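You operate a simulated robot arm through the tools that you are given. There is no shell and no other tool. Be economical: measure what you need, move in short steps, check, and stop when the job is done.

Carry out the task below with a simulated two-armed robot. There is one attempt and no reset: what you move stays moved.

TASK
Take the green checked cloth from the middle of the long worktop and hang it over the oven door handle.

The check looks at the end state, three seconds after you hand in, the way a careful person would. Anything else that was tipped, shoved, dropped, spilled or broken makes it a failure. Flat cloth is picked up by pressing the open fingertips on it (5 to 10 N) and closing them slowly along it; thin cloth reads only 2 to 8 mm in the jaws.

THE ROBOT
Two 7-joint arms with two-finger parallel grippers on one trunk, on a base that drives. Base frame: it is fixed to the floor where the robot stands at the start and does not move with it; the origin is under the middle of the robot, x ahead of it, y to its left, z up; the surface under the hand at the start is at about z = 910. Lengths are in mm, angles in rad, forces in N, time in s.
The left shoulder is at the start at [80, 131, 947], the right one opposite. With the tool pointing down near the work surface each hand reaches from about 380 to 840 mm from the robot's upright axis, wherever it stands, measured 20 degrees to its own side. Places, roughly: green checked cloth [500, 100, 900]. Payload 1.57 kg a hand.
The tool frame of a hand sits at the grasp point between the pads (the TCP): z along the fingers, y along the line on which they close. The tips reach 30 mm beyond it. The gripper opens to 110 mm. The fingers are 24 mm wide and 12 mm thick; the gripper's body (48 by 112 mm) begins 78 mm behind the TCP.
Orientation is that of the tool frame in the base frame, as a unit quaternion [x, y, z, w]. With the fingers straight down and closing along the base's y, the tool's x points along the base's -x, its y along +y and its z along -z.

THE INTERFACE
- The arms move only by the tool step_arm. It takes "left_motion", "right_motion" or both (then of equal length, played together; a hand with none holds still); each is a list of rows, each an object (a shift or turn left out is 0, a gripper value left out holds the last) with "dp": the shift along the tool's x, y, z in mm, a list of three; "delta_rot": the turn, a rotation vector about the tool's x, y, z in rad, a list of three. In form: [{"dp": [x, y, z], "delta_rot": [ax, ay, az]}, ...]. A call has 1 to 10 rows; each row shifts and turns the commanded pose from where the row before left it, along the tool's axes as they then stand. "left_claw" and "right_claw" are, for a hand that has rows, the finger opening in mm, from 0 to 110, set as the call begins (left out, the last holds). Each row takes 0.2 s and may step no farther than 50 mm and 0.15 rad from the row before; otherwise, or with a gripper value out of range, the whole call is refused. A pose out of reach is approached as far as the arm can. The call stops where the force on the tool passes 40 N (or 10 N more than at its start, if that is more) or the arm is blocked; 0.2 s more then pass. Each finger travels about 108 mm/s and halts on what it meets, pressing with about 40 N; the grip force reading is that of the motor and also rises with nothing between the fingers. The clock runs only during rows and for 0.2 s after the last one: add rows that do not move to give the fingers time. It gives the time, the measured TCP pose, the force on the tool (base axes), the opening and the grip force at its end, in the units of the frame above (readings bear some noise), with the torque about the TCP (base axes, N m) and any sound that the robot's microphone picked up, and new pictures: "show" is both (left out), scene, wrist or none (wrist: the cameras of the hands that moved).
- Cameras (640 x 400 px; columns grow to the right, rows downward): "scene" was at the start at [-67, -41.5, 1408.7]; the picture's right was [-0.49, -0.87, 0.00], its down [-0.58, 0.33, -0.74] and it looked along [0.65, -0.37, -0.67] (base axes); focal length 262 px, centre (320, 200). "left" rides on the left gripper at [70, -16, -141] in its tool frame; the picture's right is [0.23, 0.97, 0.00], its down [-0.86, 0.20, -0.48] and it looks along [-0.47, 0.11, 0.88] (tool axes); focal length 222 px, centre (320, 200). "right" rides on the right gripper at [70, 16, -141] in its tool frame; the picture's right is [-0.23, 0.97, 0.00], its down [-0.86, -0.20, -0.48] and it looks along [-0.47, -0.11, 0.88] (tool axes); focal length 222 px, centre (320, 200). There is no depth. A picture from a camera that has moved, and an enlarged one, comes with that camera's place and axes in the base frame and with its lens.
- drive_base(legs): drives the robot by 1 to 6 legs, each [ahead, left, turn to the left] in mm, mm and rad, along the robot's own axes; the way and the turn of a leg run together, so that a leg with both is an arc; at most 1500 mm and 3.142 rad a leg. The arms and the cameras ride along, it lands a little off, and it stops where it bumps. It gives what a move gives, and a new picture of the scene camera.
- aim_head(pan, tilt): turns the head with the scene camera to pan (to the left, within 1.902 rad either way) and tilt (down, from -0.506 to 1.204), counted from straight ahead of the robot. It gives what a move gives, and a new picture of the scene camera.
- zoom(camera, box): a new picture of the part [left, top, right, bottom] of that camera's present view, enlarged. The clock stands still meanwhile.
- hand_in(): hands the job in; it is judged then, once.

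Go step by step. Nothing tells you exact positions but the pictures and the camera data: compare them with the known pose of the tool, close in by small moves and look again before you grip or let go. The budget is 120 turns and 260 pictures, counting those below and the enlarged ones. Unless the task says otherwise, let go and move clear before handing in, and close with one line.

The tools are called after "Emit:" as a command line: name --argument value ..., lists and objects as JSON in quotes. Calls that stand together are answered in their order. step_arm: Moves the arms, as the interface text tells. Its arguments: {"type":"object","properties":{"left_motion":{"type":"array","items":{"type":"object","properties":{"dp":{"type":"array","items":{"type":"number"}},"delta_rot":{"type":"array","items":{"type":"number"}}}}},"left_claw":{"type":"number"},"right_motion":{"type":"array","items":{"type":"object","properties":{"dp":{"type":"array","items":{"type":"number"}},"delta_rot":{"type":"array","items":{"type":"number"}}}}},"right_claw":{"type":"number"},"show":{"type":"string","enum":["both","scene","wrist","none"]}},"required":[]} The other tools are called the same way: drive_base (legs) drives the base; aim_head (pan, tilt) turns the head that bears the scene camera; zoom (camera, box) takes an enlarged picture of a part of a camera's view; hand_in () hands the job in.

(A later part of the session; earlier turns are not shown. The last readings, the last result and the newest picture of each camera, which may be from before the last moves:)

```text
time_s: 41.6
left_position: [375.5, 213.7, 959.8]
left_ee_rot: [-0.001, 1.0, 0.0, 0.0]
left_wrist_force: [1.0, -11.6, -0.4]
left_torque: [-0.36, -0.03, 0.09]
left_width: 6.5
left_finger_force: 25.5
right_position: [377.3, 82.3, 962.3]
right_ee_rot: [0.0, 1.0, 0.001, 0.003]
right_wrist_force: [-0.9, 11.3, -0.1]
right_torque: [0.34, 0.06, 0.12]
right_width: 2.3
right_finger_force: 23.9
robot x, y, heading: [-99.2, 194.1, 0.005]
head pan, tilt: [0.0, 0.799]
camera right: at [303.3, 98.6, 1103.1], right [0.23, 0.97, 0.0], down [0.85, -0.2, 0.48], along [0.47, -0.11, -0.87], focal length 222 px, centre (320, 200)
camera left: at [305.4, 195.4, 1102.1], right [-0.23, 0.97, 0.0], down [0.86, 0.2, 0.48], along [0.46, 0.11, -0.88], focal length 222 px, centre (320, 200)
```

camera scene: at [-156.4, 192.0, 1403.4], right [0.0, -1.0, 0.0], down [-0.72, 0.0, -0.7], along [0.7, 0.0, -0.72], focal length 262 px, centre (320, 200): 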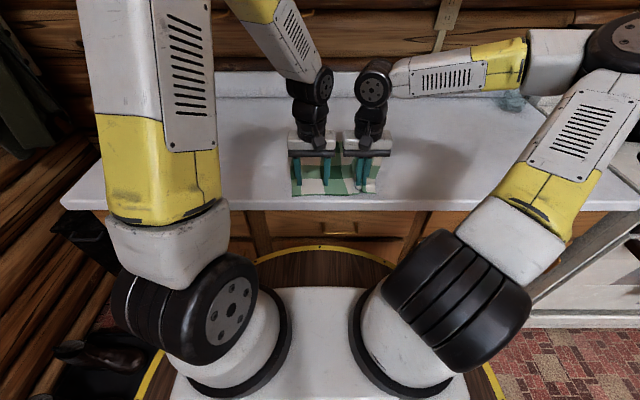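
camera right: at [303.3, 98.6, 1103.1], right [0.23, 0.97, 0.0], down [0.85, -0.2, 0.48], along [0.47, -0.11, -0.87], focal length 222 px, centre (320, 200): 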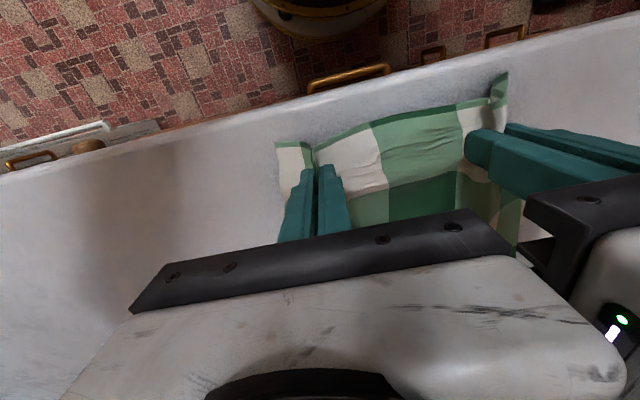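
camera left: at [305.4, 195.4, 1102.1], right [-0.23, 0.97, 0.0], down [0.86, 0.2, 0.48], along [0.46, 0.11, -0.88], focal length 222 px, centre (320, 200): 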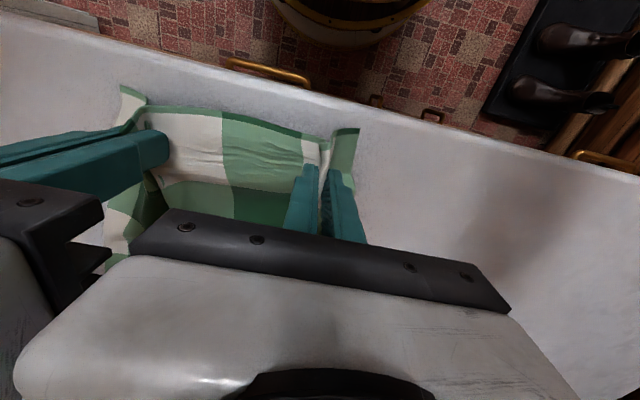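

Both hands hold the edge, about 130 mm apart, with some tension. I'll ease the tension and lift together.

Emit:
step_arm --left_motion '[{"dp": [0, -3, -5]}, {"dp": [0, 0, -25]}, {"dp": [0, 0, -25]}, {"dp": [0, 0, -25]}, {"dp": [0, 0, -25]}, {"dp": [0, 0, -25]}, {"dp": [0, 0, -25]}, {"dp": [0, 0, -25]}]' --right_motion '[{"dp": [0, 3, -5]}, {"dp": [0, 0, -25]}, {"dp": [0, 0, -25]}, {"dp": [0, 0, -25]}, {"dp": [0, 0, -25]}, {"dp": [0, 0, -25]}, {"dp": [0, 0, -25]}, {"dp": [0, 0, -25]}]' --show "both"

```text
time_s: 43.4
left_position: [377.8, 210.1, 1142.4]
left_ee_rot: [0.0, 1.0, 0.0, 0.0]
left_wrist_force: [0.8, -0.5, -0.5]
left_torque: [0.03, -0.03, 0.01]
left_width: 5.8
left_finger_force: 26.0
right_position: [376.1, 87.6, 1141.9]
right_ee_rot: [0.001, 1.0, 0.001, 0.004]
right_wrist_force: [0.8, -0.2, 0.5]
right_torque: [0.01, 0.03, 0.0]
right_width: 2.2
right_finger_force: 23.3
robot x, y, heading: [-98.3, 192.4, 0.004]
head pan, tilt: [0.0, 0.799]
camera scene: at [-156.0, 191.8, 1403.4], right [0.0, -1.0, 0.0], down [-0.72, 0.0, -0.7], along [0.7, 0.0, -0.72], focal length 262 px, centre (320, 200)
camera right: at [303.7, 103.3, 1282.8], right [0.23, 0.97, 0.0], down [0.85, -0.2, 0.48], along [0.47, -0.11, -0.87], focal length 222 px, centre (320, 200)
camera left: at [306.5, 192.2, 1284.7], right [-0.23, 0.97, 0.0], down [0.86, 0.2, 0.48], along [0.47, 0.11, -0.88], focal length 222 px, centre (320, 200)
```

scene: 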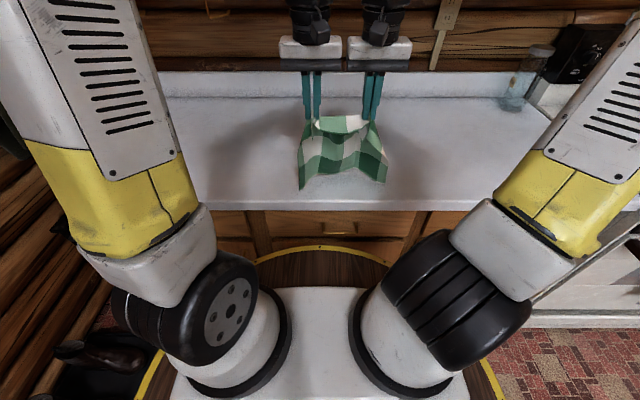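
right: 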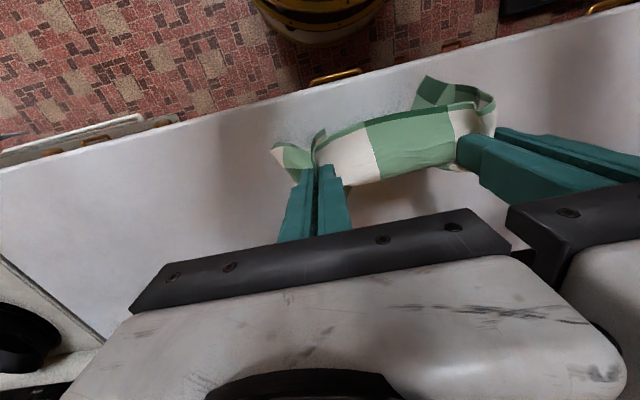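
left: 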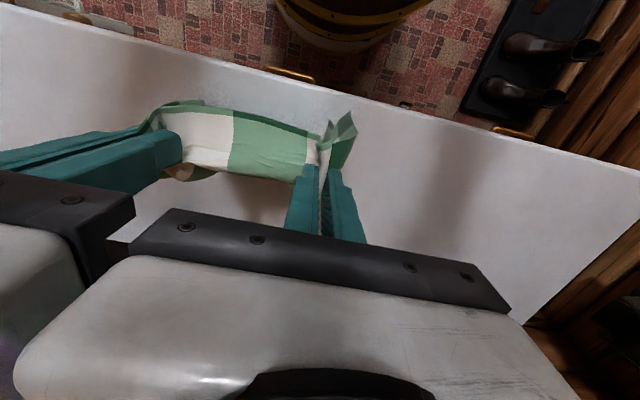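

The cloth hangs between the two hands. I'll lift slightly more, back away, and slide right to face the free right stretch of the handle.

Emit:
step_arm --left_motion '[{"dp": [0, 0, -20]}, {"dp": [0, 0, -20]}]' --right_motion '[{"dp": [0, 0, -20]}, {"dp": [0, 0, -20]}]' --show "none"

Emit:
drive_base --legs '[[-300, 0, 0], [0, -1410, 0]]'

```text
time_s: 44.0
left_position: [377.8, 210.5, 1179.7]
left_ee_rot: [-0.001, 1.0, -0.001, 0.0]
left_wrist_force: [0.1, 0.3, -0.9]
left_torque: [0.04, 0.01, 0.0]
left_width: 5.8
left_finger_force: 25.7
right_position: [374.4, 86.4, 1181.6]
right_ee_rot: [0.0, 1.0, 0.0, 0.004]
right_wrist_force: [-0.5, -0.3, -0.8]
right_torque: [-0.01, 0.03, 0.01]
right_width: 2.1
right_finger_force: 24.1
robot x, y, heading: [-97.5, 195.2, -0.002]
head pan, tilt: [0.0, 0.799]
```

```text
time_s: 52.6
left_position: [82.4, -1199.4, 1178.5]
left_ee_rot: [0.002, 1.0, 0.0, 0.0]
left_wrist_force: [0.3, -0.3, 0.1]
left_torque: [-0.02, 0.01, 0.01]
left_width: 6.1
left_finger_force: 25.3
right_position: [79.9, -1323.1, 1181.4]
right_ee_rot: [0.003, 1.0, 0.0, 0.004]
right_wrist_force: [0.6, -0.1, -0.2]
right_torque: [0.0, 0.03, 0.0]
right_width: 2.1
right_finger_force: 23.6
robot x, y, heading: [-391.9, -1215.6, 0.0]
head pan, tilt: [0.0, 0.799]
camera scene: at [-450.3, -1214.2, 1403.4], right [0.0, -1.0, 0.0], down [-0.72, 0.0, -0.7], along [0.7, 0.0, -0.72], focal length 262 px, centre (320, 200)
```

scene: 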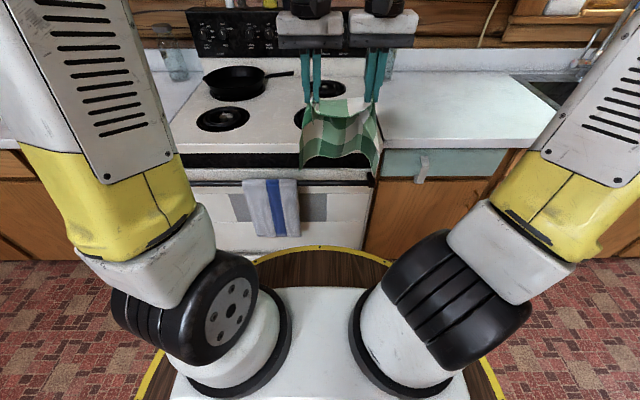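

The cloth is aligned with the free stretch: its centre is at y≈−1261 and the stretch runs from −1140 to −1395. I'll move 110 mm closer and inspect the gap with the wrist cameras.

Emit:
drive_base --legs '[[110, -5, 0]]'

Emit:
zoom --camera "left" --box '[0, 0, 640, 400]'

Emit:
zoom --camera "right" --box '[0, 0, 640, 400]'

```text
time_s: 53.8
left_position: [193.0, -1203.9, 1178.5]
left_ee_rot: [0.003, 1.0, 0.0, 0.0]
left_wrist_force: [-0.2, 0.0, 0.0]
left_torque: [-0.01, -0.03, 0.04]
left_width: 6.1
left_finger_force: 25.9
right_position: [188.8, -1326.5, 1182.8]
right_ee_rot: [0.003, 1.0, -0.001, 0.004]
right_wrist_force: [0.1, -0.4, 0.4]
right_torque: [-0.01, -0.03, -0.03]
right_width: 2.4
right_finger_force: 23.3
robot x, y, heading: [-279.2, -1218.3, -0.005]
head pan, tilt: [0.0, 0.799]
camera scene: at [-340.8, -1219.7, 1403.4], right [0.0, -1.0, 0.0], down [-0.72, 0.0, -0.7], along [0.7, 0.0, -0.72], focal length 262 px, centre (320, 200)
```

scene: 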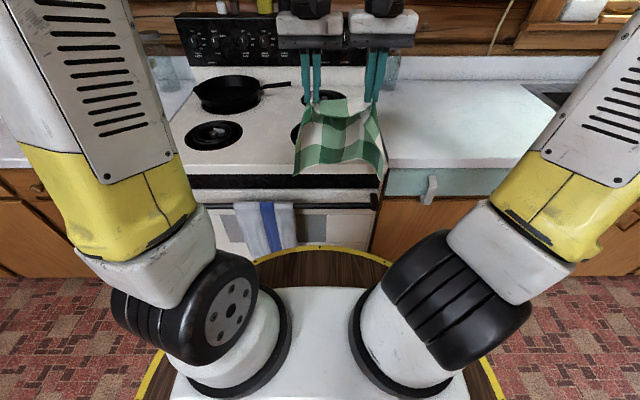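

```text
1.00 times, centred on (320, 200) of left (not enlarged: the box is as wide or as high as the picture)
camera zoom: at [122.4, -1221.4, 1321.8], right [-0.22, 0.97, 0.0], down [0.86, 0.2, 0.48], along [0.47, 0.11, -0.88], focal length 222 px, centre (320, 200)
```

zoom: 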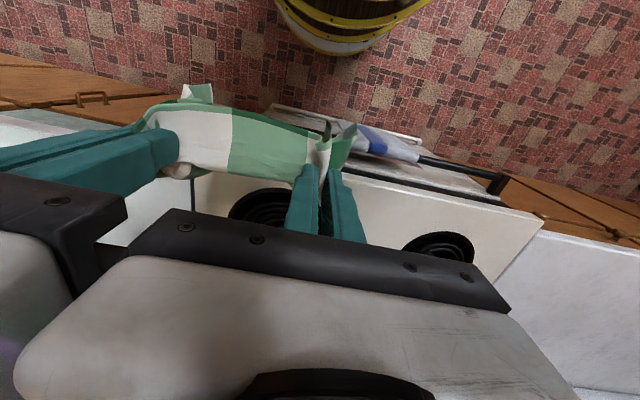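

```text
1.00 times, centred on (320, 200) of right (not enlarged: the box is as wide or as high as the picture)
camera zoom: at [117.3, -1310.0, 1323.7], right [0.23, 0.97, 0.0], down [0.85, -0.2, 0.48], along [0.47, -0.11, -0.87], focal length 222 px, centre (320, 200)
```

zoom: 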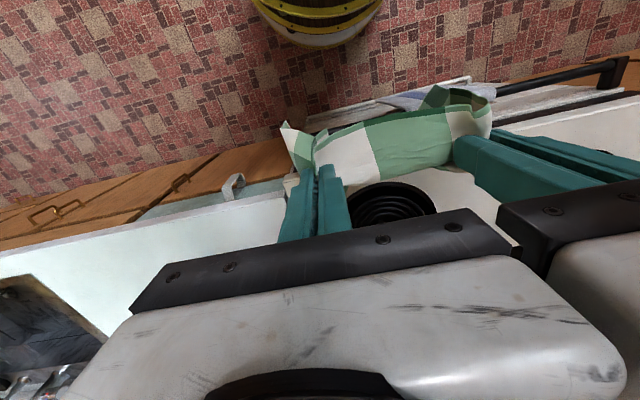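

Emit:
zoom --camera "left" --box '[330, 110, 550, 247]'

Emit:
zoom --camera "scene" --box '[180, 150, 440, 260]'

```text
2.91 times, centred on (440, 178) of left
camera zoom: at [122.4, -1221.4, 1321.8], right [-0.22, 0.97, 0.0], down [0.86, 0.2, 0.48], along [0.47, 0.11, -0.88], focal length 646 px, centre (-29, 262)
```

zoom: 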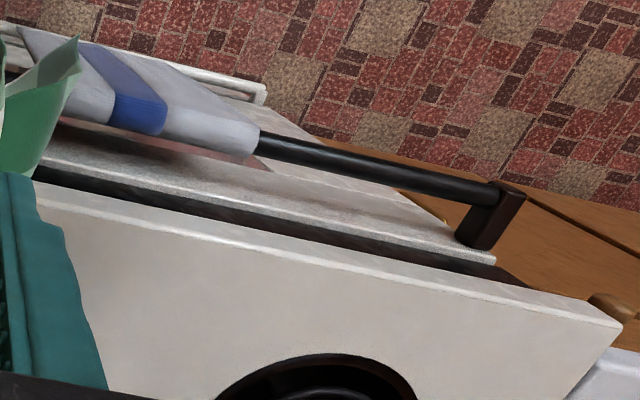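

```text
2.46 times, centred on (310, 205) of scene
camera zoom: at [-340.8, -1219.7, 1403.4], right [0.0, -1.0, 0.0], down [-0.72, 0.0, -0.7], along [0.7, 0.0, -0.72], focal length 646 px, centre (345, 188)
```

zoom: 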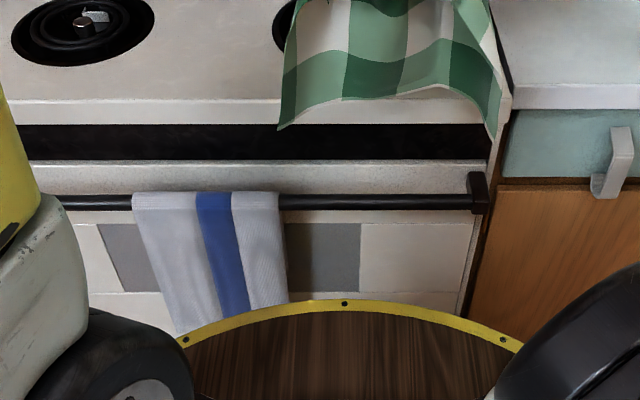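

The bar centre is at x≈235, z≈790. The door face and cooktop edge are at x≈288, so the gap is about 246–288. I'll drive so the cloth hangs above the gap at x≈266.

Emit:
drive_base --legs '[[75, 0, 0.004]]'

Emit:
zoom --camera "scene" --box '[220, 80, 440, 220]'

```text
time_s: 54.9
left_position: [266.4, -1201.2, 1179.5]
left_ee_rot: [-0.001, 1.0, 0.0, 0.0]
left_wrist_force: [0.3, -0.6, -0.3]
left_torque: [-0.03, 0.01, 0.01]
left_width: 6.2
left_finger_force: 26.2
right_position: [264.1, -1324.1, 1182.5]
right_ee_rot: [0.001, 1.0, 0.0, 0.004]
right_wrist_force: [-0.1, -0.3, -0.5]
right_torque: [0.05, 0.0, 0.0]
right_width: 2.2
right_finger_force: 23.6
robot x, y, heading: [-208.1, -1220.8, 0.004]
head pan, tilt: [0.0, 0.799]
camera scene: at [-266.8, -1220.1, 1403.4], right [0.0, -1.0, 0.0], down [-0.72, 0.0, -0.7], along [0.7, 0.0, -0.72], focal length 262 px, centre (320, 200)
```

scene: 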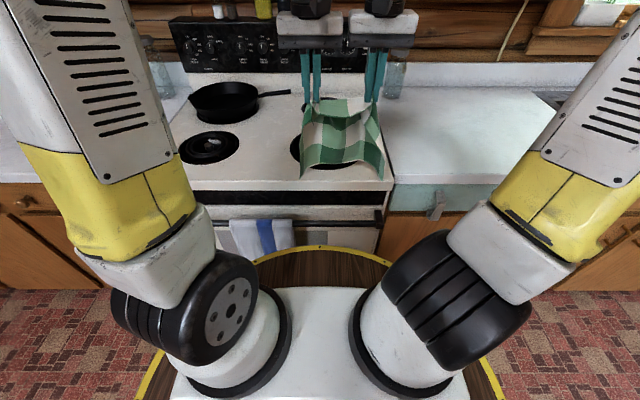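

```text
2.86 times, centred on (330, 150) of scene
camera zoom: at [-266.8, -1220.1, 1403.4], right [0.0, -1.0, 0.0], down [-0.72, 0.0, -0.7], along [0.7, 0.0, -0.72], focal length 750 px, centre (291, 343)
```

zoom: 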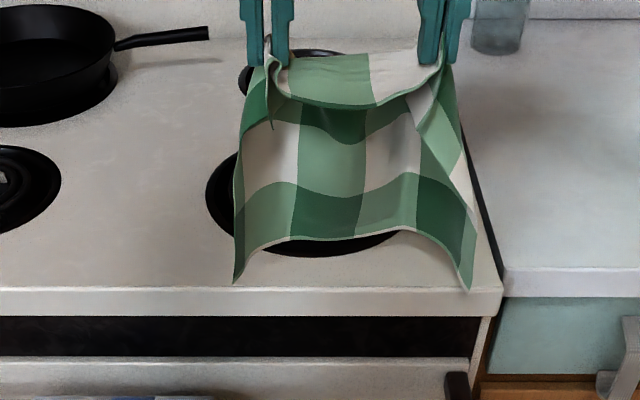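

The cloth hangs close to vertical over the gap. I'll lower it in stages, first to just above cooktop level.

Emit:
step_arm --left_motion '[{"dp": [0, 0, 20]}, {"dp": [0, 0, 15]}, {"dp": [0, 0, 0]}, {"dp": [0, 0, 0]}]' --right_motion '[{"dp": [0, 0, 20]}, {"dp": [0, 0, 15]}, {"dp": [0, 0, 0]}, {"dp": [0, 0, 0]}]' --show "wrist"

Emit:
zoom --camera "scene" --box '[240, 100, 420, 230]'

```text
time_s: 55.9
left_position: [266.1, -1200.0, 1142.5]
left_ee_rot: [-0.001, 1.0, 0.001, 0.0]
left_wrist_force: [-0.8, -0.8, -0.3]
left_torque: [-0.02, 0.0, 0.01]
left_width: 6.1
left_finger_force: 25.4
right_position: [265.5, -1324.1, 1148.4]
right_ee_rot: [-0.001, 1.0, 0.0, 0.004]
right_wrist_force: [-0.7, 0.8, -0.4]
right_torque: [0.0, -0.02, 0.01]
right_width: 2.3
right_finger_force: 23.7
robot x, y, heading: [-207.6, -1220.3, 0.006]
head pan, tilt: [0.0, 0.799]
camera right: at [193.4, -1308.8, 1289.9], right [0.23, 0.97, 0.0], down [0.85, -0.2, 0.48], along [0.47, -0.11, -0.87], focal length 222 px, centre (320, 200)
camera left: at [195.1, -1218.2, 1285.4], right [-0.23, 0.97, 0.0], down [0.85, 0.2, 0.48], along [0.47, 0.11, -0.88], focal length 222 px, centre (320, 200)
```

right: 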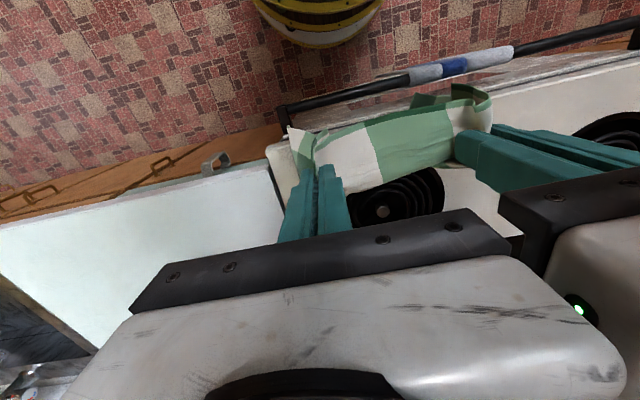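
left: 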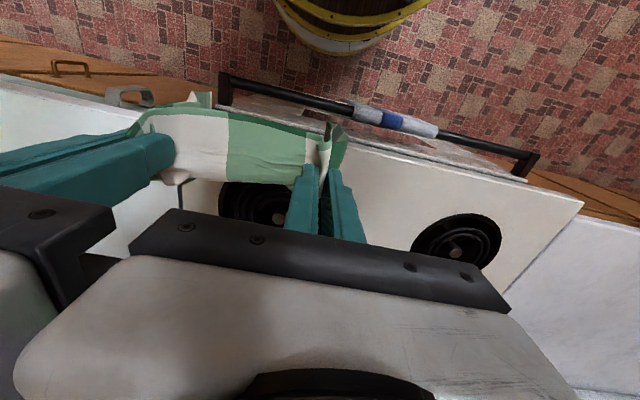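

```text
3.08 times, centred on (330, 165) of scene
camera zoom: at [-266.6, -1220.1, 1403.4], right [0.0, -1.0, 0.0], down [-0.72, 0.0, -0.7], along [0.7, 0.0, -0.72], focal length 808 px, centre (289, 308)
```

zoom: 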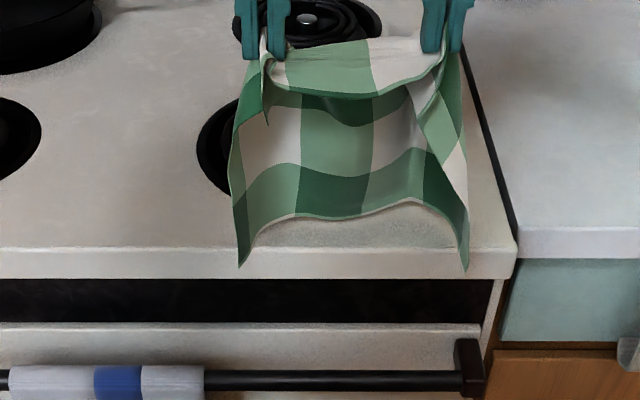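

Because the grip leaves the cloth horizontally, its middle bulges backward over the cooktop. I'll draw the hands back and pitch the fingertips toward the robot, so the cloth hangs flatter.

Emit:
step_arm --left_motion '[{"dp": [15, 1, 0], "delta_rot": [0, 0, 0]}, {"dp": [15, 1, 0]}, {"dp": [15, 1, 0]}, {"dp": [15, 1, 0]}, {"dp": [0, 0, 0], "delta_rot": [0, 0.12, 0]}, {"dp": [0, 0, 0], "delta_rot": [0, 0.12, 0]}, {"dp": [0, 0, 0], "delta_rot": [0, 0.12, 0]}, {"dp": [0, 0, 0], "delta_rot": [0, 0.12, 0]}]' --right_motion '[{"dp": [15, 0, 1]}, {"dp": [15, 0, 1]}, {"dp": [15, 0, 1]}, {"dp": [15, 0, 1]}, {"dp": [0, 0, 0], "delta_rot": [0, 0.12, 0]}, {"dp": [0, 0, 0], "delta_rot": [0, 0.12, 0]}, {"dp": [0, 0, 0], "delta_rot": [0, 0.12, 0]}, {"dp": [0, 0, 0], "delta_rot": [0, 0.12, 0]}]' --show "both"

```text
time_s: 57.7
left_position: [207.0, -1195.7, 1145.5]
left_ee_rot: [0.0, 0.971, 0.0, -0.238]
left_wrist_force: [-1.0, -1.7, 0.3]
left_torque: [-0.06, -0.09, 0.04]
left_width: 6.4
left_finger_force: 26.3
right_position: [203.5, -1324.5, 1143.5]
right_ee_rot: [-0.001, 0.972, 0.0, -0.236]
right_wrist_force: [0.2, 2.0, 0.2]
right_torque: [0.02, -0.08, 0.0]
right_width: 2.3
right_finger_force: 23.9
robot x, y, heading: [-208.9, -1219.2, -0.001]
head pan, tilt: [0.0, 0.799]
camera scene: at [-267.2, -1220.1, 1403.3], right [0.0, -1.0, 0.0], down [-0.72, 0.0, -0.7], along [0.7, 0.0, -0.72], focal length 262 px, centre (320, 200)
camera right: at [204.9, -1307.7, 1301.2], right [0.2, 0.97, -0.1], down [0.98, -0.2, 0.03], along [0.01, -0.11, -0.99], focal length 222 px, centre (320, 200)
camera left: at [209.5, -1214.5, 1304.1], right [-0.2, 0.97, 0.1], down [0.98, 0.2, 0.03], along [0.01, 0.11, -0.99], focal length 222 px, centre (320, 200)
```

scene: 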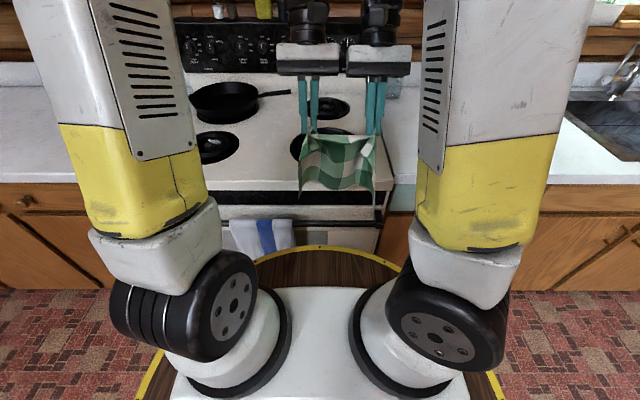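
right: 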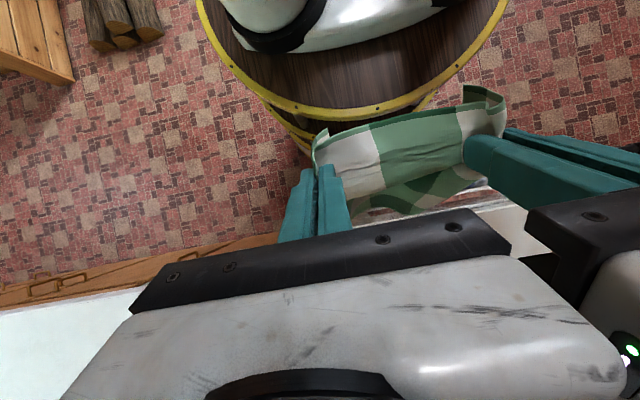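
left: 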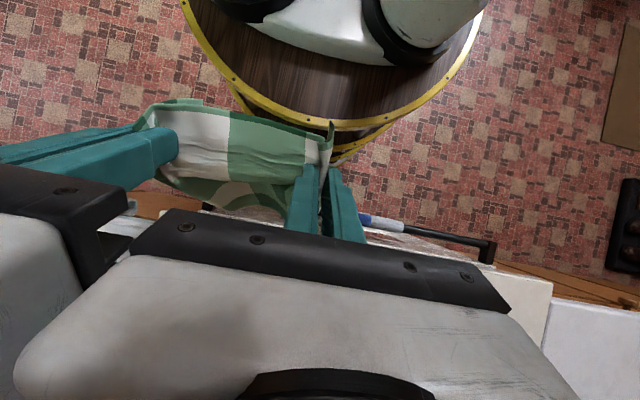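

Now the wrist cameras look straight down, and the cloth bottom bulges only about 45 mm beyond the tips. I'll tilt a bit further.

Emit:
step_arm --left_motion '[{"dp": [0, 0, 0], "delta_rot": [0, 0.12, 0]}, {"dp": [0, 0, 0], "delta_rot": [0, 0.12, 0]}, {"dp": [0, 0, 0]}, {"dp": [0, 0, 0]}]' --right_motion '[{"dp": [0, 0, 0], "delta_rot": [0, 0.12, 0]}, {"dp": [0, 0, 0], "delta_rot": [0, 0.12, 0]}, {"dp": [0, 0, 0]}, {"dp": [0, 0, 0]}]' --show "both"

Emit:
zoom --camera "scene" --box '[240, 100, 420, 230]'

```text
time_s: 58.7
left_position: [206.5, -1198.0, 1146.1]
left_ee_rot: [-0.001, 0.936, 0.0, -0.353]
left_wrist_force: [0.7, -1.9, -0.6]
left_torque: [-0.01, 0.0, 0.04]
left_width: 6.2
left_finger_force: 25.8
right_position: [204.8, -1323.0, 1144.0]
right_ee_rot: [0.0, 0.937, 0.001, -0.349]
right_wrist_force: [-0.5, 1.3, -1.3]
right_torque: [0.07, 0.04, -0.05]
right_width: 2.5
right_finger_force: 23.7
robot x, y, heading: [-207.5, -1215.2, -0.0]
head pan, tilt: [0.0, 0.799]
camera scene: at [-266.5, -1220.1, 1403.4], right [0.0, -1.0, 0.0], down [-0.72, 0.0, -0.7], along [0.7, 0.0, -0.72], focal length 262 px, centre (320, 200)
camera right: at [242.7, -1307.2, 1295.9], right [0.17, 0.97, -0.15], down [0.96, -0.2, -0.2], along [-0.22, -0.11, -0.97], focal length 222 px, centre (320, 200)
camera left: at [246.8, -1214.9, 1298.9], right [-0.17, 0.97, 0.15], down [0.96, 0.2, -0.21], along [-0.23, 0.11, -0.97], focal length 222 px, centre (320, 200)
```

scene: 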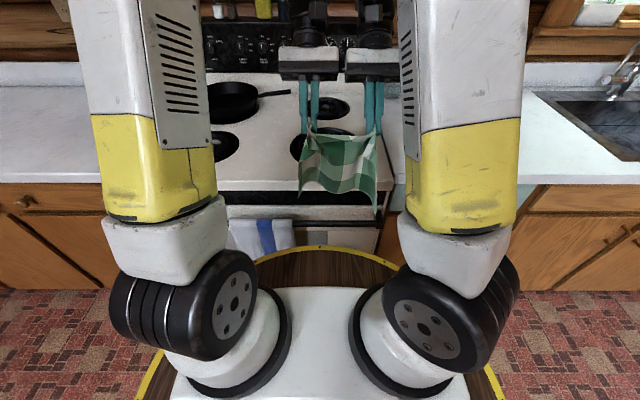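
right: 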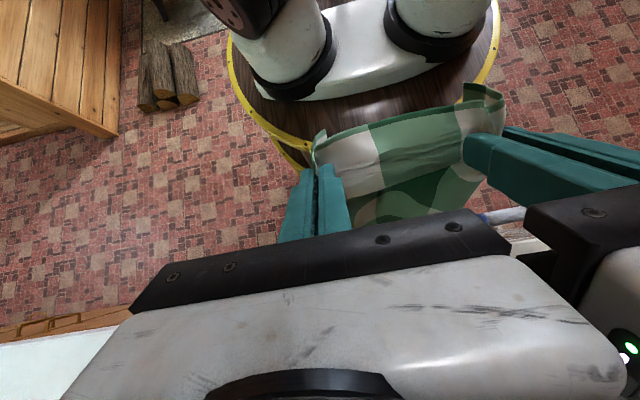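
left: 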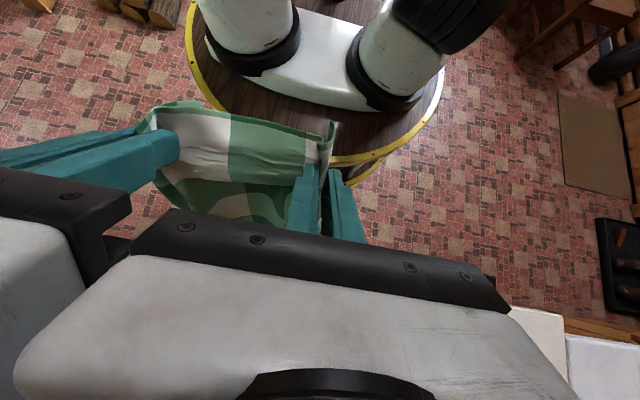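

```text
3.08 times, centred on (330, 165) of scene
camera zoom: at [-266.5, -1220.1, 1403.4], right [0.0, -1.0, 0.0], down [-0.72, 0.0, -0.7], along [0.7, 0.0, -0.72], focal length 808 px, centre (289, 308)
```

zoom: 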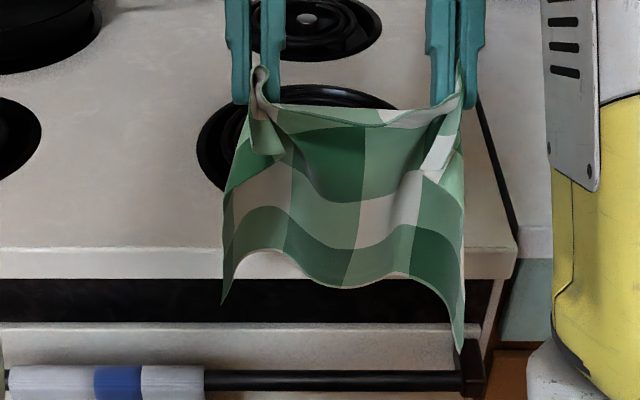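

Tilted like this, the cloth hangs almost vertically at x≈195–215. I'll raise a little, then drive it over the gap, at x≈265.

Emit:
step_arm --left_motion '[{"dp": [13, 0, -15]}, {"dp": [13, 0, -15]}]' --right_motion '[{"dp": [13, 0, -15]}, {"dp": [13, 0, -15]}]' --show "none"

Emit:
drive_base --legs '[[57, -4, 0]]'

Emit:
zoom --camera "scene" --box '[240, 100, 420, 230]'

Emit:
zoom --camera "left" --box '[0, 0, 640, 400]'

```text
time_s: 59.3
left_position: [206.5, -1197.0, 1185.1]
left_ee_rot: [0.0, 0.936, 0.0, -0.352]
left_wrist_force: [0.6, -1.4, -0.4]
left_torque: [-0.05, 0.01, 0.03]
left_width: 5.9
left_finger_force: 26.0
right_position: [204.8, -1322.7, 1182.8]
right_ee_rot: [-0.001, 0.937, 0.0, -0.349]
right_wrist_force: [0.3, 1.8, -0.3]
right_torque: [0.02, 0.01, -0.01]
right_width: 2.5
right_finger_force: 23.7
robot x, y, heading: [-206.5, -1221.0, 0.0]
head pan, tilt: [0.0, 0.799]
```

```text
time_s: 60.2
left_position: [263.4, -1200.8, 1183.4]
left_ee_rot: [0.0, 0.936, -0.001, -0.353]
left_wrist_force: [1.3, -1.1, -0.2]
left_torque: [0.03, -0.02, 0.02]
left_width: 6.1
left_finger_force: 26.0
right_position: [260.8, -1326.2, 1183.7]
right_ee_rot: [0.0, 0.937, 0.001, -0.348]
right_wrist_force: [0.0, 0.6, 0.7]
right_torque: [0.05, -0.04, 0.01]
right_width: 2.1
right_finger_force: 23.7
robot x, y, heading: [-150.2, -1224.1, 0.003]
head pan, tilt: [0.0, 0.799]
camera scene: at [-209.2, -1223.9, 1403.4], right [0.0, -1.0, 0.0], down [-0.72, 0.0, -0.7], along [0.7, 0.0, -0.72], focal length 262 px, centre (320, 200)
```

scene: 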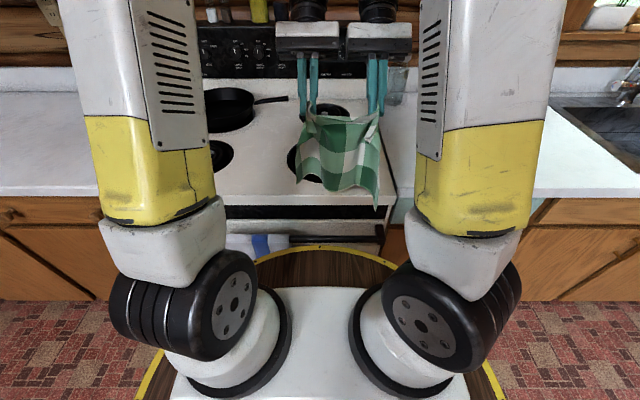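

```text
3.08 times, centred on (330, 165) of scene
camera zoom: at [-209.2, -1223.9, 1403.4], right [0.0, -1.0, 0.0], down [-0.72, 0.0, -0.7], along [0.7, 0.0, -0.72], focal length 808 px, centre (289, 308)
```

zoom: 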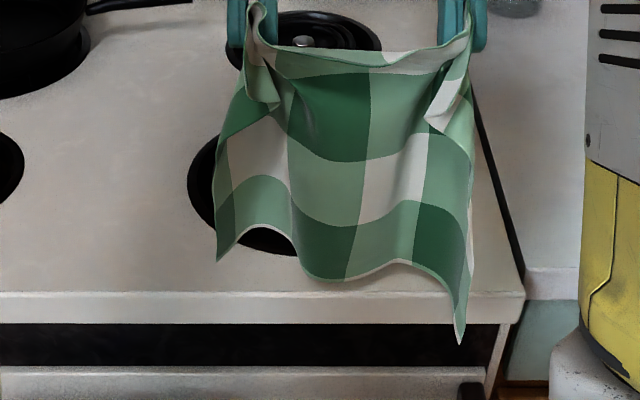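

```text
1.00 times, centred on (320, 200) of left (not enlarged: the box is as wide or as high as the picture)
camera zoom: at [304.4, -1218.5, 1338.1], right [-0.17, 0.97, 0.15], down [0.96, 0.2, -0.2], along [-0.23, 0.11, -0.97], focal length 222 px, centre (320, 200)
```

zoom: 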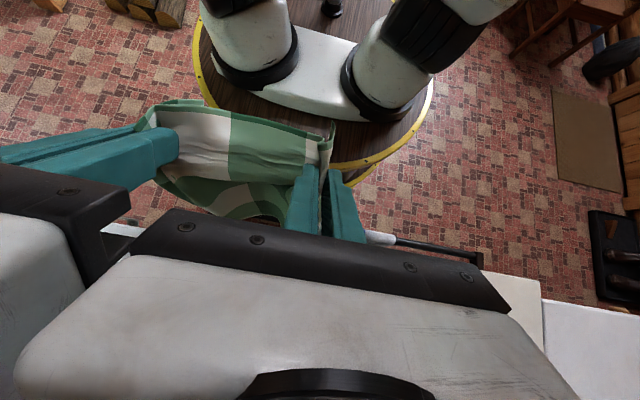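

I'll lower 30 mm, let any swing settle, and look again.

Emit:
step_arm --left_motion '[{"dp": [-9.9, 0, 11.3]}, {"dp": [-9.9, 0, 11.3]}, {"dp": [0, 0, 0]}, {"dp": [0, 0, 0]}, {"dp": [0, 0, 0]}]' --right_motion '[{"dp": [-9.9, 0, 11.3]}, {"dp": [-9.9, 0, 11.3]}, {"dp": [0, 0, 0]}, {"dp": [0, 0, 0]}, {"dp": [0, 0, 0]}]' --show "wrist"

Emit:
zoom --camera "scene" --box '[240, 100, 420, 230]'

```text
time_s: 61.4
left_position: [263.9, -1201.4, 1154.7]
left_ee_rot: [0.0, 0.936, 0.0, -0.353]
left_wrist_force: [0.1, 0.0, 0.5]
left_torque: [0.01, -0.01, 0.05]
left_width: 6.2
left_finger_force: 25.8
right_position: [262.1, -1326.0, 1153.5]
right_ee_rot: [0.0, 0.937, 0.0, -0.35]
right_wrist_force: [-0.6, 0.2, -0.7]
right_torque: [0.04, 0.0, 0.01]
right_width: 2.3
right_finger_force: 24.2
robot x, y, heading: [-150.3, -1225.5, -0.0]
head pan, tilt: [0.0, 0.799]
camera right: at [299.8, -1309.8, 1305.3], right [0.17, 0.97, -0.15], down [0.96, -0.2, -0.2], along [-0.22, -0.11, -0.97], focal length 222 px, centre (320, 200)
camera left: at [304.5, -1219.1, 1308.5], right [-0.17, 0.97, 0.15], down [0.96, 0.2, -0.2], along [-0.23, 0.11, -0.97], focal length 222 px, centre (320, 200)
```

right: 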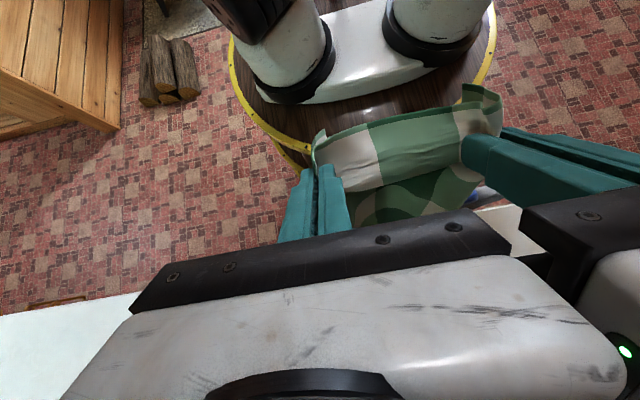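
left: 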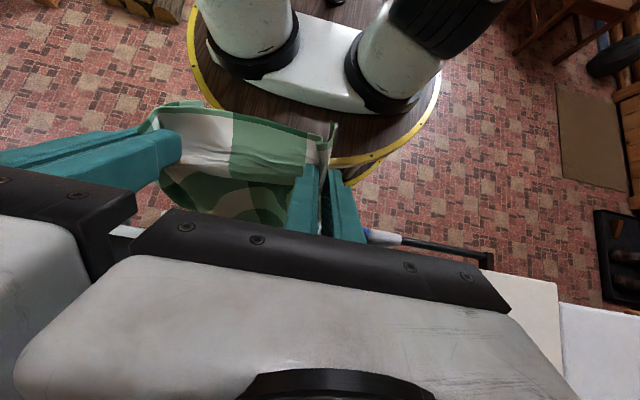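

```text
3.08 times, centred on (330, 165) of scene
camera zoom: at [-209.0, -1224.0, 1403.4], right [0.0, -1.0, 0.0], down [-0.72, 0.0, -0.7], along [0.7, 0.0, -0.72], focal length 808 px, centre (289, 308)
```

zoom: 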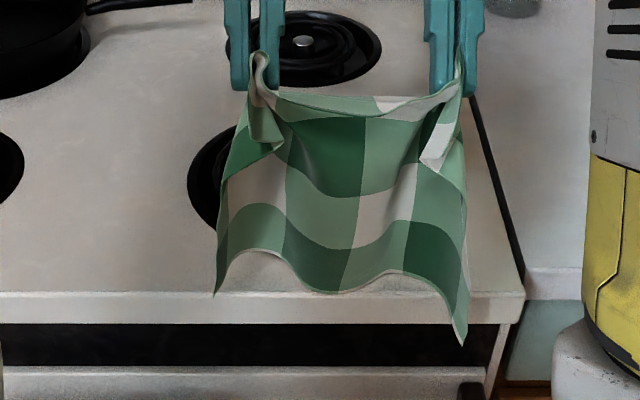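

The cloth has settled with its middle at x≈275, left corner ≈275 and right corner ≈245. I'll nudge the right hand forward and the left back to even this out, then lower 60 mm.

Emit:
step_arm --left_motion '[{"dp": [4.5, 0, 4]}, {"dp": [-9.9, 0, 11.3]}, {"dp": [-9.9, 0, 11.3]}, {"dp": [-9.9, 0, 11.3]}, {"dp": [-9.9, 0, 11.3]}, {"dp": [0, 0, 0]}, {"dp": [0, 0, 0]}]' --right_motion '[{"dp": [-6, 0, -5.3]}, {"dp": [-9.9, 0, 11.3]}, {"dp": [-9.9, 0, 11.3]}, {"dp": [-9.9, 0, 11.3]}, {"dp": [-9.9, 0, 11.3]}, {"dp": [0, 0, 0]}, {"dp": [0, 0, 0]}]' --show "wrist"

Emit:
zoom --camera "scene" --box '[240, 110, 420, 240]'

```text
time_s: 63.0
left_position: [258.7, -1201.0, 1093.4]
left_ee_rot: [-0.001, 0.936, -0.001, -0.352]
left_wrist_force: [-0.2, -3.4, -0.1]
left_torque: [-0.06, 0.01, 0.11]
left_width: 5.7
left_finger_force: 25.9
right_position: [267.6, -1327.7, 1093.8]
right_ee_rot: [0.0, 0.937, 0.001, -0.349]
right_wrist_force: [-0.6, 2.3, -0.3]
right_torque: [0.09, 0.0, -0.07]
right_width: 2.2
right_finger_force: 23.5
robot x, y, heading: [-150.6, -1220.7, 0.003]
head pan, tilt: [0.0, 0.799]
camera right: at [305.5, -1311.3, 1247.6], right [0.17, 0.97, -0.15], down [0.96, -0.2, -0.2], along [-0.22, -0.11, -0.97], focal length 222 px, centre (320, 200)
camera left: at [298.7, -1218.6, 1247.4], right [-0.17, 0.97, 0.15], down [0.96, 0.2, -0.2], along [-0.23, 0.11, -0.97], focal length 222 px, centre (320, 200)
```

right: 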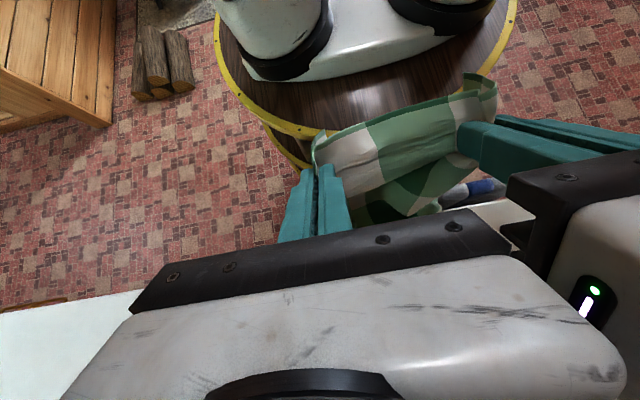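
left: 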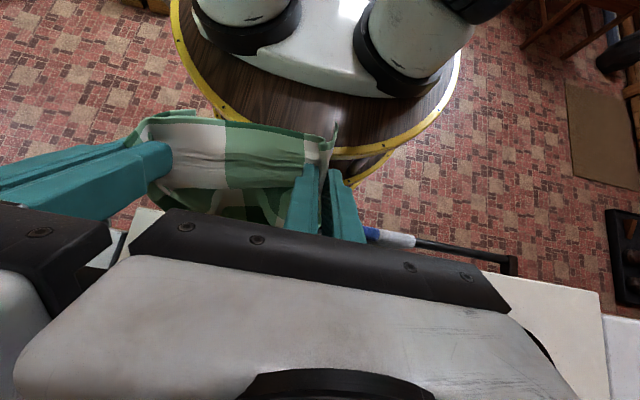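

```text
3.08 times, centred on (330, 175) of scene
camera zoom: at [-209.0, -1224.0, 1403.4], right [0.0, -1.0, 0.0], down [-0.72, 0.0, -0.7], along [0.7, 0.0, -0.72], focal length 808 px, centre (289, 277)
```

zoom: 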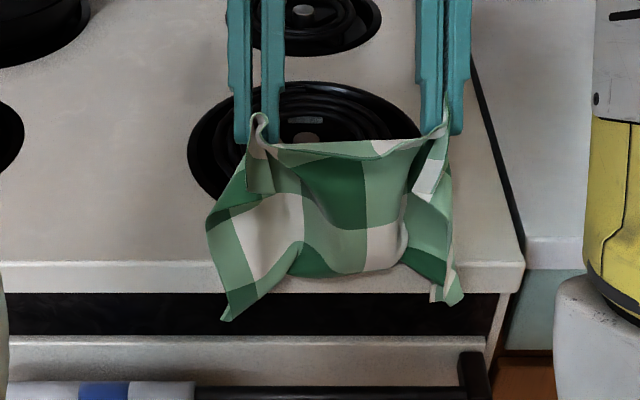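

The cloth's middle bottom caught on the cooktop edge. I'll raise it, shift 16 mm back toward me, and lower again so it passes in front of the edge.

Emit:
step_arm --left_motion '[{"dp": [13, 0, -15]}, {"dp": [13, 0, -15]}, {"dp": [13, 0, -15]}, {"dp": [8, 0, 7]}, {"dp": [0, 0, 0]}, {"dp": [0, 0, 0]}, {"dp": [0, 0, 0]}]' --right_motion '[{"dp": [13, 0, -15]}, {"dp": [13, 0, -15]}, {"dp": [13, 0, -15]}, {"dp": [11, 0, 9.7]}, {"dp": [0, 0, 0]}, {"dp": [0, 0, 0]}, {"dp": [0, 0, 0]}]' --show "none"

Emit:
zoom --camera "scene" --box '[240, 110, 420, 240]'

Emit:
zoom --camera "left" --box '[100, 80, 500, 330]'

```text
time_s: 64.6
left_position: [247.7, -1201.1, 1155.6]
left_ee_rot: [0.0, 0.936, 0.0, -0.352]
left_wrist_force: [1.0, -2.8, 0.4]
left_torque: [-0.05, -0.03, 0.09]
left_width: 6.1
left_finger_force: 25.4
right_position: [253.6, -1327.9, 1155.8]
right_ee_rot: [-0.001, 0.937, 0.0, -0.349]
right_wrist_force: [-0.2, 1.9, -0.1]
right_torque: [0.05, 0.01, -0.01]
right_width: 2.0
right_finger_force: 23.7
robot x, y, heading: [-149.6, -1225.6, 0.003]
head pan, tilt: [0.0, 0.799]
```

```text
3.08 times, centred on (330, 175) of scene
camera zoom: at [-209.0, -1224.0, 1403.4], right [0.0, -1.0, 0.0], down [-0.72, 0.0, -0.7], along [0.7, 0.0, -0.72], focal length 808 px, centre (289, 277)
```

zoom: 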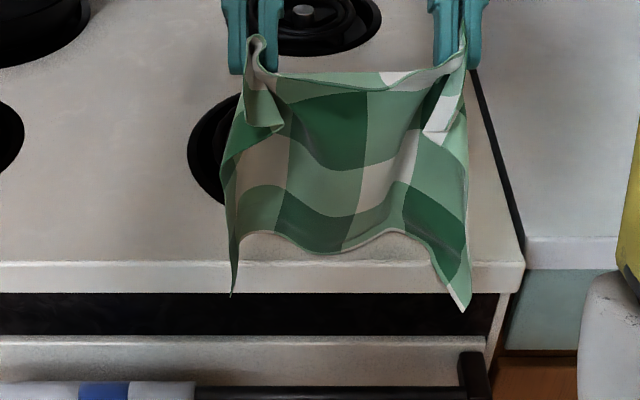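

```text
1.60 times, centred on (300, 205) of left
camera zoom: at [288.4, -1218.4, 1308.0], right [-0.17, 0.97, 0.15], down [0.96, 0.2, -0.2], along [-0.23, 0.11, -0.97], focal length 355 px, centre (352, 192)
```

zoom: 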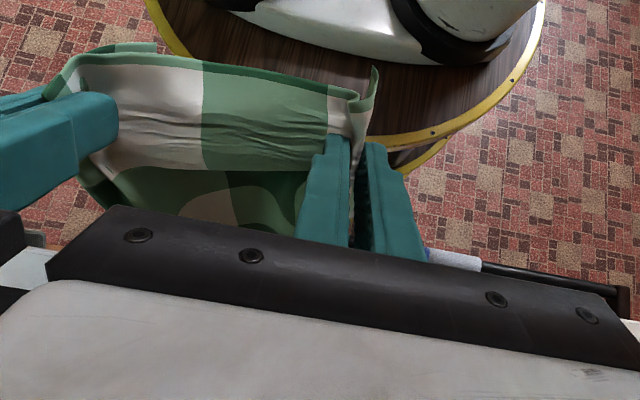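

The middle bottom is now at x≈265, clear of the edge at 289. I'll lower 70 mm, keeping the corners above the bar.

Emit:
step_arm --left_motion '[{"dp": [-9.9, 0, 11.3]}, {"dp": [-9.9, 0, 11.3]}, {"dp": [-9.9, 0, 11.3]}, {"dp": [-9.9, 0, 11.3]}, {"dp": [-6.6, 0, 7.5]}, {"dp": [0, 0, 0]}, {"dp": [0, 0, 0]}]' --right_motion '[{"dp": [-9.9, 0, 11.3]}, {"dp": [-9.9, 0, 11.3]}, {"dp": [-9.9, 0, 11.3]}, {"dp": [-9.9, 0, 11.3]}, {"dp": [-6.6, 0, 7.5]}, {"dp": [0, 0, 0]}, {"dp": [0, 0, 0]}]' --show "none"

Emit:
zoom --camera "scene" --box '[240, 120, 420, 250]'

```text
time_s: 66.2
left_position: [248.2, -1200.6, 1082.9]
left_ee_rot: [0.0, 0.936, 0.0, -0.353]
left_wrist_force: [1.0, -3.0, 0.2]
left_torque: [-0.05, -0.02, 0.06]
left_width: 5.9
left_finger_force: 25.4
right_position: [255.3, -1326.8, 1084.2]
right_ee_rot: [0.0, 0.937, 0.0, -0.349]
right_wrist_force: [-0.8, 1.9, 0.6]
right_torque: [0.03, 0.0, -0.01]
right_width: 2.3
right_finger_force: 23.8
robot x, y, heading: [-149.3, -1222.4, 0.002]
head pan, tilt: [0.0, 0.799]
```

```text
3.08 times, centred on (330, 185) of scene
camera zoom: at [-209.0, -1224.0, 1403.4], right [0.0, -1.0, 0.0], down [-0.72, 0.0, -0.7], along [0.7, 0.0, -0.72], focal length 808 px, centre (289, 246)
```

zoom: 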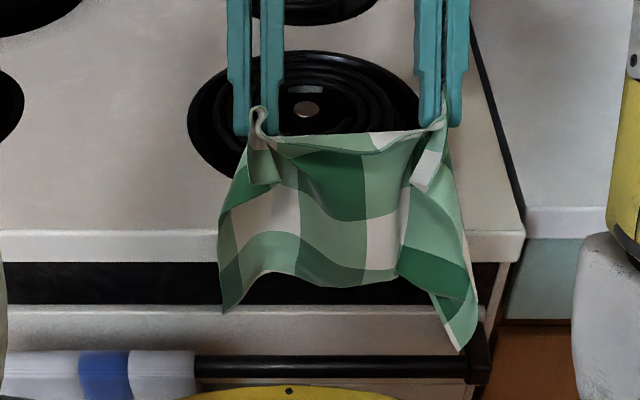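

The middle has passed in front of the cooktop edge. I'll push slightly forward (the right hand more), shift about 8 mm left, then lower another 45 mm.

Emit:
step_arm --left_motion '[{"dp": [-5.2, 4, -4.6]}, {"dp": [-5.2, 4, -4.6]}, {"dp": [0, 0, 0]}, {"dp": [-9.9, 0, 11.3]}, {"dp": [-9.9, 0, 11.3]}, {"dp": [-9.9, 0, 11.3]}, {"dp": [0, 0, 0]}]' --right_motion '[{"dp": [-8.2, 4, -7.3]}, {"dp": [-8.2, 4, -7.3]}, {"dp": [0, 0, 0]}, {"dp": [-9.9, 0, 11.3]}, {"dp": [-9.9, 0, 11.3]}, {"dp": [-9.9, 0, 11.3]}, {"dp": [0, 0, 0]}]' --show "wrist"

Emit:
zoom --camera "scene" --box '[240, 120, 420, 250]'

```text
time_s: 67.8
left_position: [261.4, -1193.7, 1039.6]
left_ee_rot: [-0.001, 0.936, 0.0, -0.352]
left_wrist_force: [1.1, -4.4, -0.1]
left_torque: [-0.07, -0.02, 0.14]
left_width: 6.3
left_finger_force: 26.2
right_position: [275.9, -1319.8, 1037.3]
right_ee_rot: [0.0, 0.937, 0.001, -0.35]
right_wrist_force: [-1.7, 3.4, -0.1]
right_torque: [0.13, 0.0, -0.05]
right_width: 2.3
right_finger_force: 23.3
robot x, y, heading: [-149.9, -1222.5, -0.001]
head pan, tilt: [0.0, 0.799]
camera right: at [314.9, -1303.3, 1190.4], right [0.17, 0.97, -0.15], down [0.96, -0.2, -0.2], along [-0.22, -0.11, -0.97], focal length 222 px, centre (320, 200)
camera left: at [300.5, -1211.7, 1193.1], right [-0.17, 0.97, 0.15], down [0.96, 0.2, -0.2], along [-0.23, 0.11, -0.97], focal length 222 px, centre (320, 200)
```

right: 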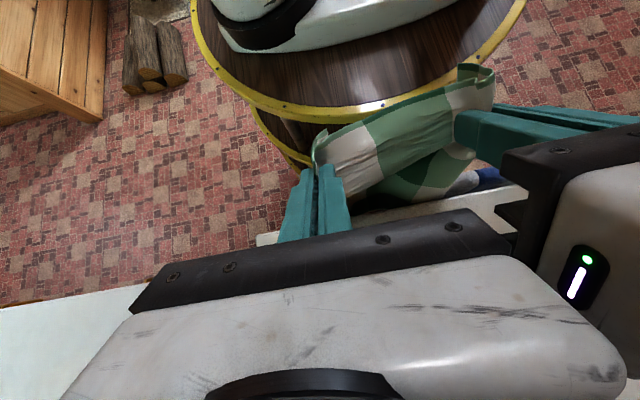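
left: 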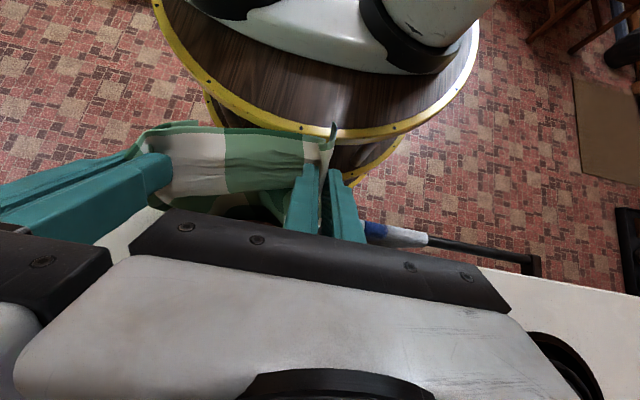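

```text
3.08 times, centred on (330, 185) of scene
camera zoom: at [-209.0, -1224.0, 1403.4], right [0.0, -1.0, 0.0], down [-0.72, 0.0, -0.7], along [0.7, 0.0, -0.72], focal length 808 px, centre (289, 246)
```

zoom: 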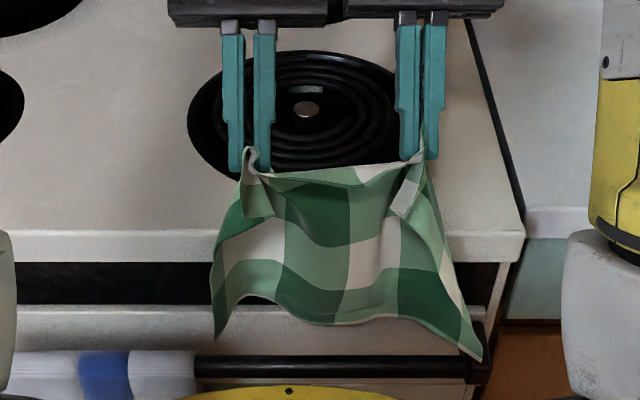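

The right corner flares out toward the bracket. I'll raise slightly, shift about 13 mm left and the right hand a bit forward, then check again.

Emit:
step_arm --left_motion '[{"dp": [9.9, 6, -11.3]}, {"dp": [0, 6, 0]}, {"dp": [0, 0, 0]}, {"dp": [0, 0, 0]}]' --right_motion '[{"dp": [9.9, 6, -11.3]}, {"dp": [-6, 9, -5.2]}, {"dp": [0, 0, 0]}, {"dp": [0, 0, 0]}]' --show "none"

Emit:
zoom --camera "scene" --box '[250, 145, 410, 245]'

```text
time_s: 68.8
left_position: [260.7, -1182.7, 1054.3]
left_ee_rot: [-0.001, 0.936, 0.0, -0.352]
left_wrist_force: [-0.1, -2.2, 0.0]
left_torque: [-0.04, 0.0, 0.08]
left_width: 6.0
left_finger_force: 26.0
right_position: [284.6, -1304.6, 1053.7]
right_ee_rot: [0.001, 0.937, 0.001, -0.35]
right_wrist_force: [-1.1, 0.9, 0.0]
right_torque: [0.05, 0.02, -0.04]
right_width: 2.2
right_finger_force: 23.5
robot x, y, heading: [-151.9, -1223.3, -0.002]
head pan, tilt: [0.0, 0.799]
```

```text
4.00 times, centred on (330, 195) of scene
camera zoom: at [-209.0, -1224.0, 1403.4], right [0.0, -1.0, 0.0], down [-0.72, 0.0, -0.7], along [0.7, 0.0, -0.72], focal length 1050 px, centre (280, 220)
```

zoom: 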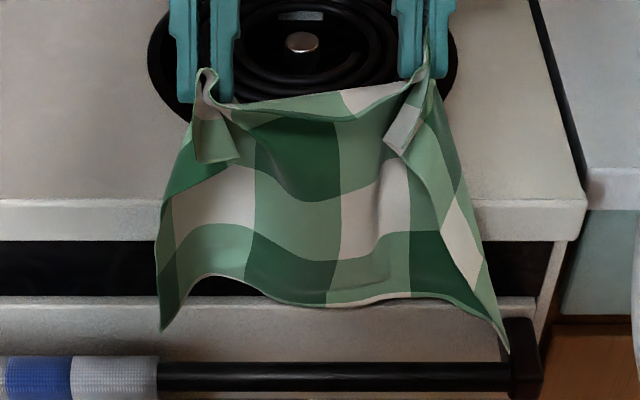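

It's centred between the towel and the bracket now. I'll lower and check that the bar comes in front of the cloth's lower edge.

Emit:
step_arm --left_motion '[{"dp": [-9.9, 0, 11.3]}, {"dp": [-9.9, 0, 11.3]}, {"dp": [-9.9, 0, 11.3]}, {"dp": [-6.6, 0, 7.5]}, {"dp": [0, 0, 0]}]' --right_motion '[{"dp": [-9.9, 0, 11.3]}, {"dp": [-9.9, 0, 11.3]}, {"dp": [-9.9, 0, 11.3]}, {"dp": [-6.6, 0, 7.5]}, {"dp": [0, 0, 0]}]' --show "none"

Emit:
zoom --camera "scene" --box '[250, 145, 410, 245]'

```text
time_s: 70.0
left_position: [262.0, -1180.6, 1000.0]
left_ee_rot: [-0.001, 0.936, 0.0, -0.353]
left_wrist_force: [1.5, -4.5, -0.7]
left_torque: [-0.05, -0.04, 0.15]
left_width: 6.4
left_finger_force: 26.2
right_position: [286.1, -1304.1, 997.3]
right_ee_rot: [0.0, 0.937, 0.001, -0.35]
right_wrist_force: [-1.5, 4.5, 1.1]
right_torque: [0.12, 0.07, -0.06]
right_width: 2.4
right_finger_force: 24.0
robot x, y, heading: [-153.2, -1223.6, 0.005]
head pan, tilt: [0.0, 0.799]
```

```text
4.00 times, centred on (330, 195) of scene
camera zoom: at [-209.0, -1224.0, 1403.4], right [0.0, -1.0, 0.0], down [-0.72, 0.0, -0.7], along [0.7, 0.0, -0.72], focal length 1050 px, centre (280, 220)
```

zoom: 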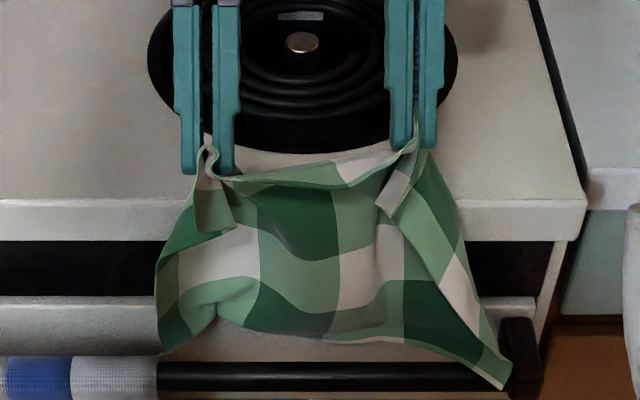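

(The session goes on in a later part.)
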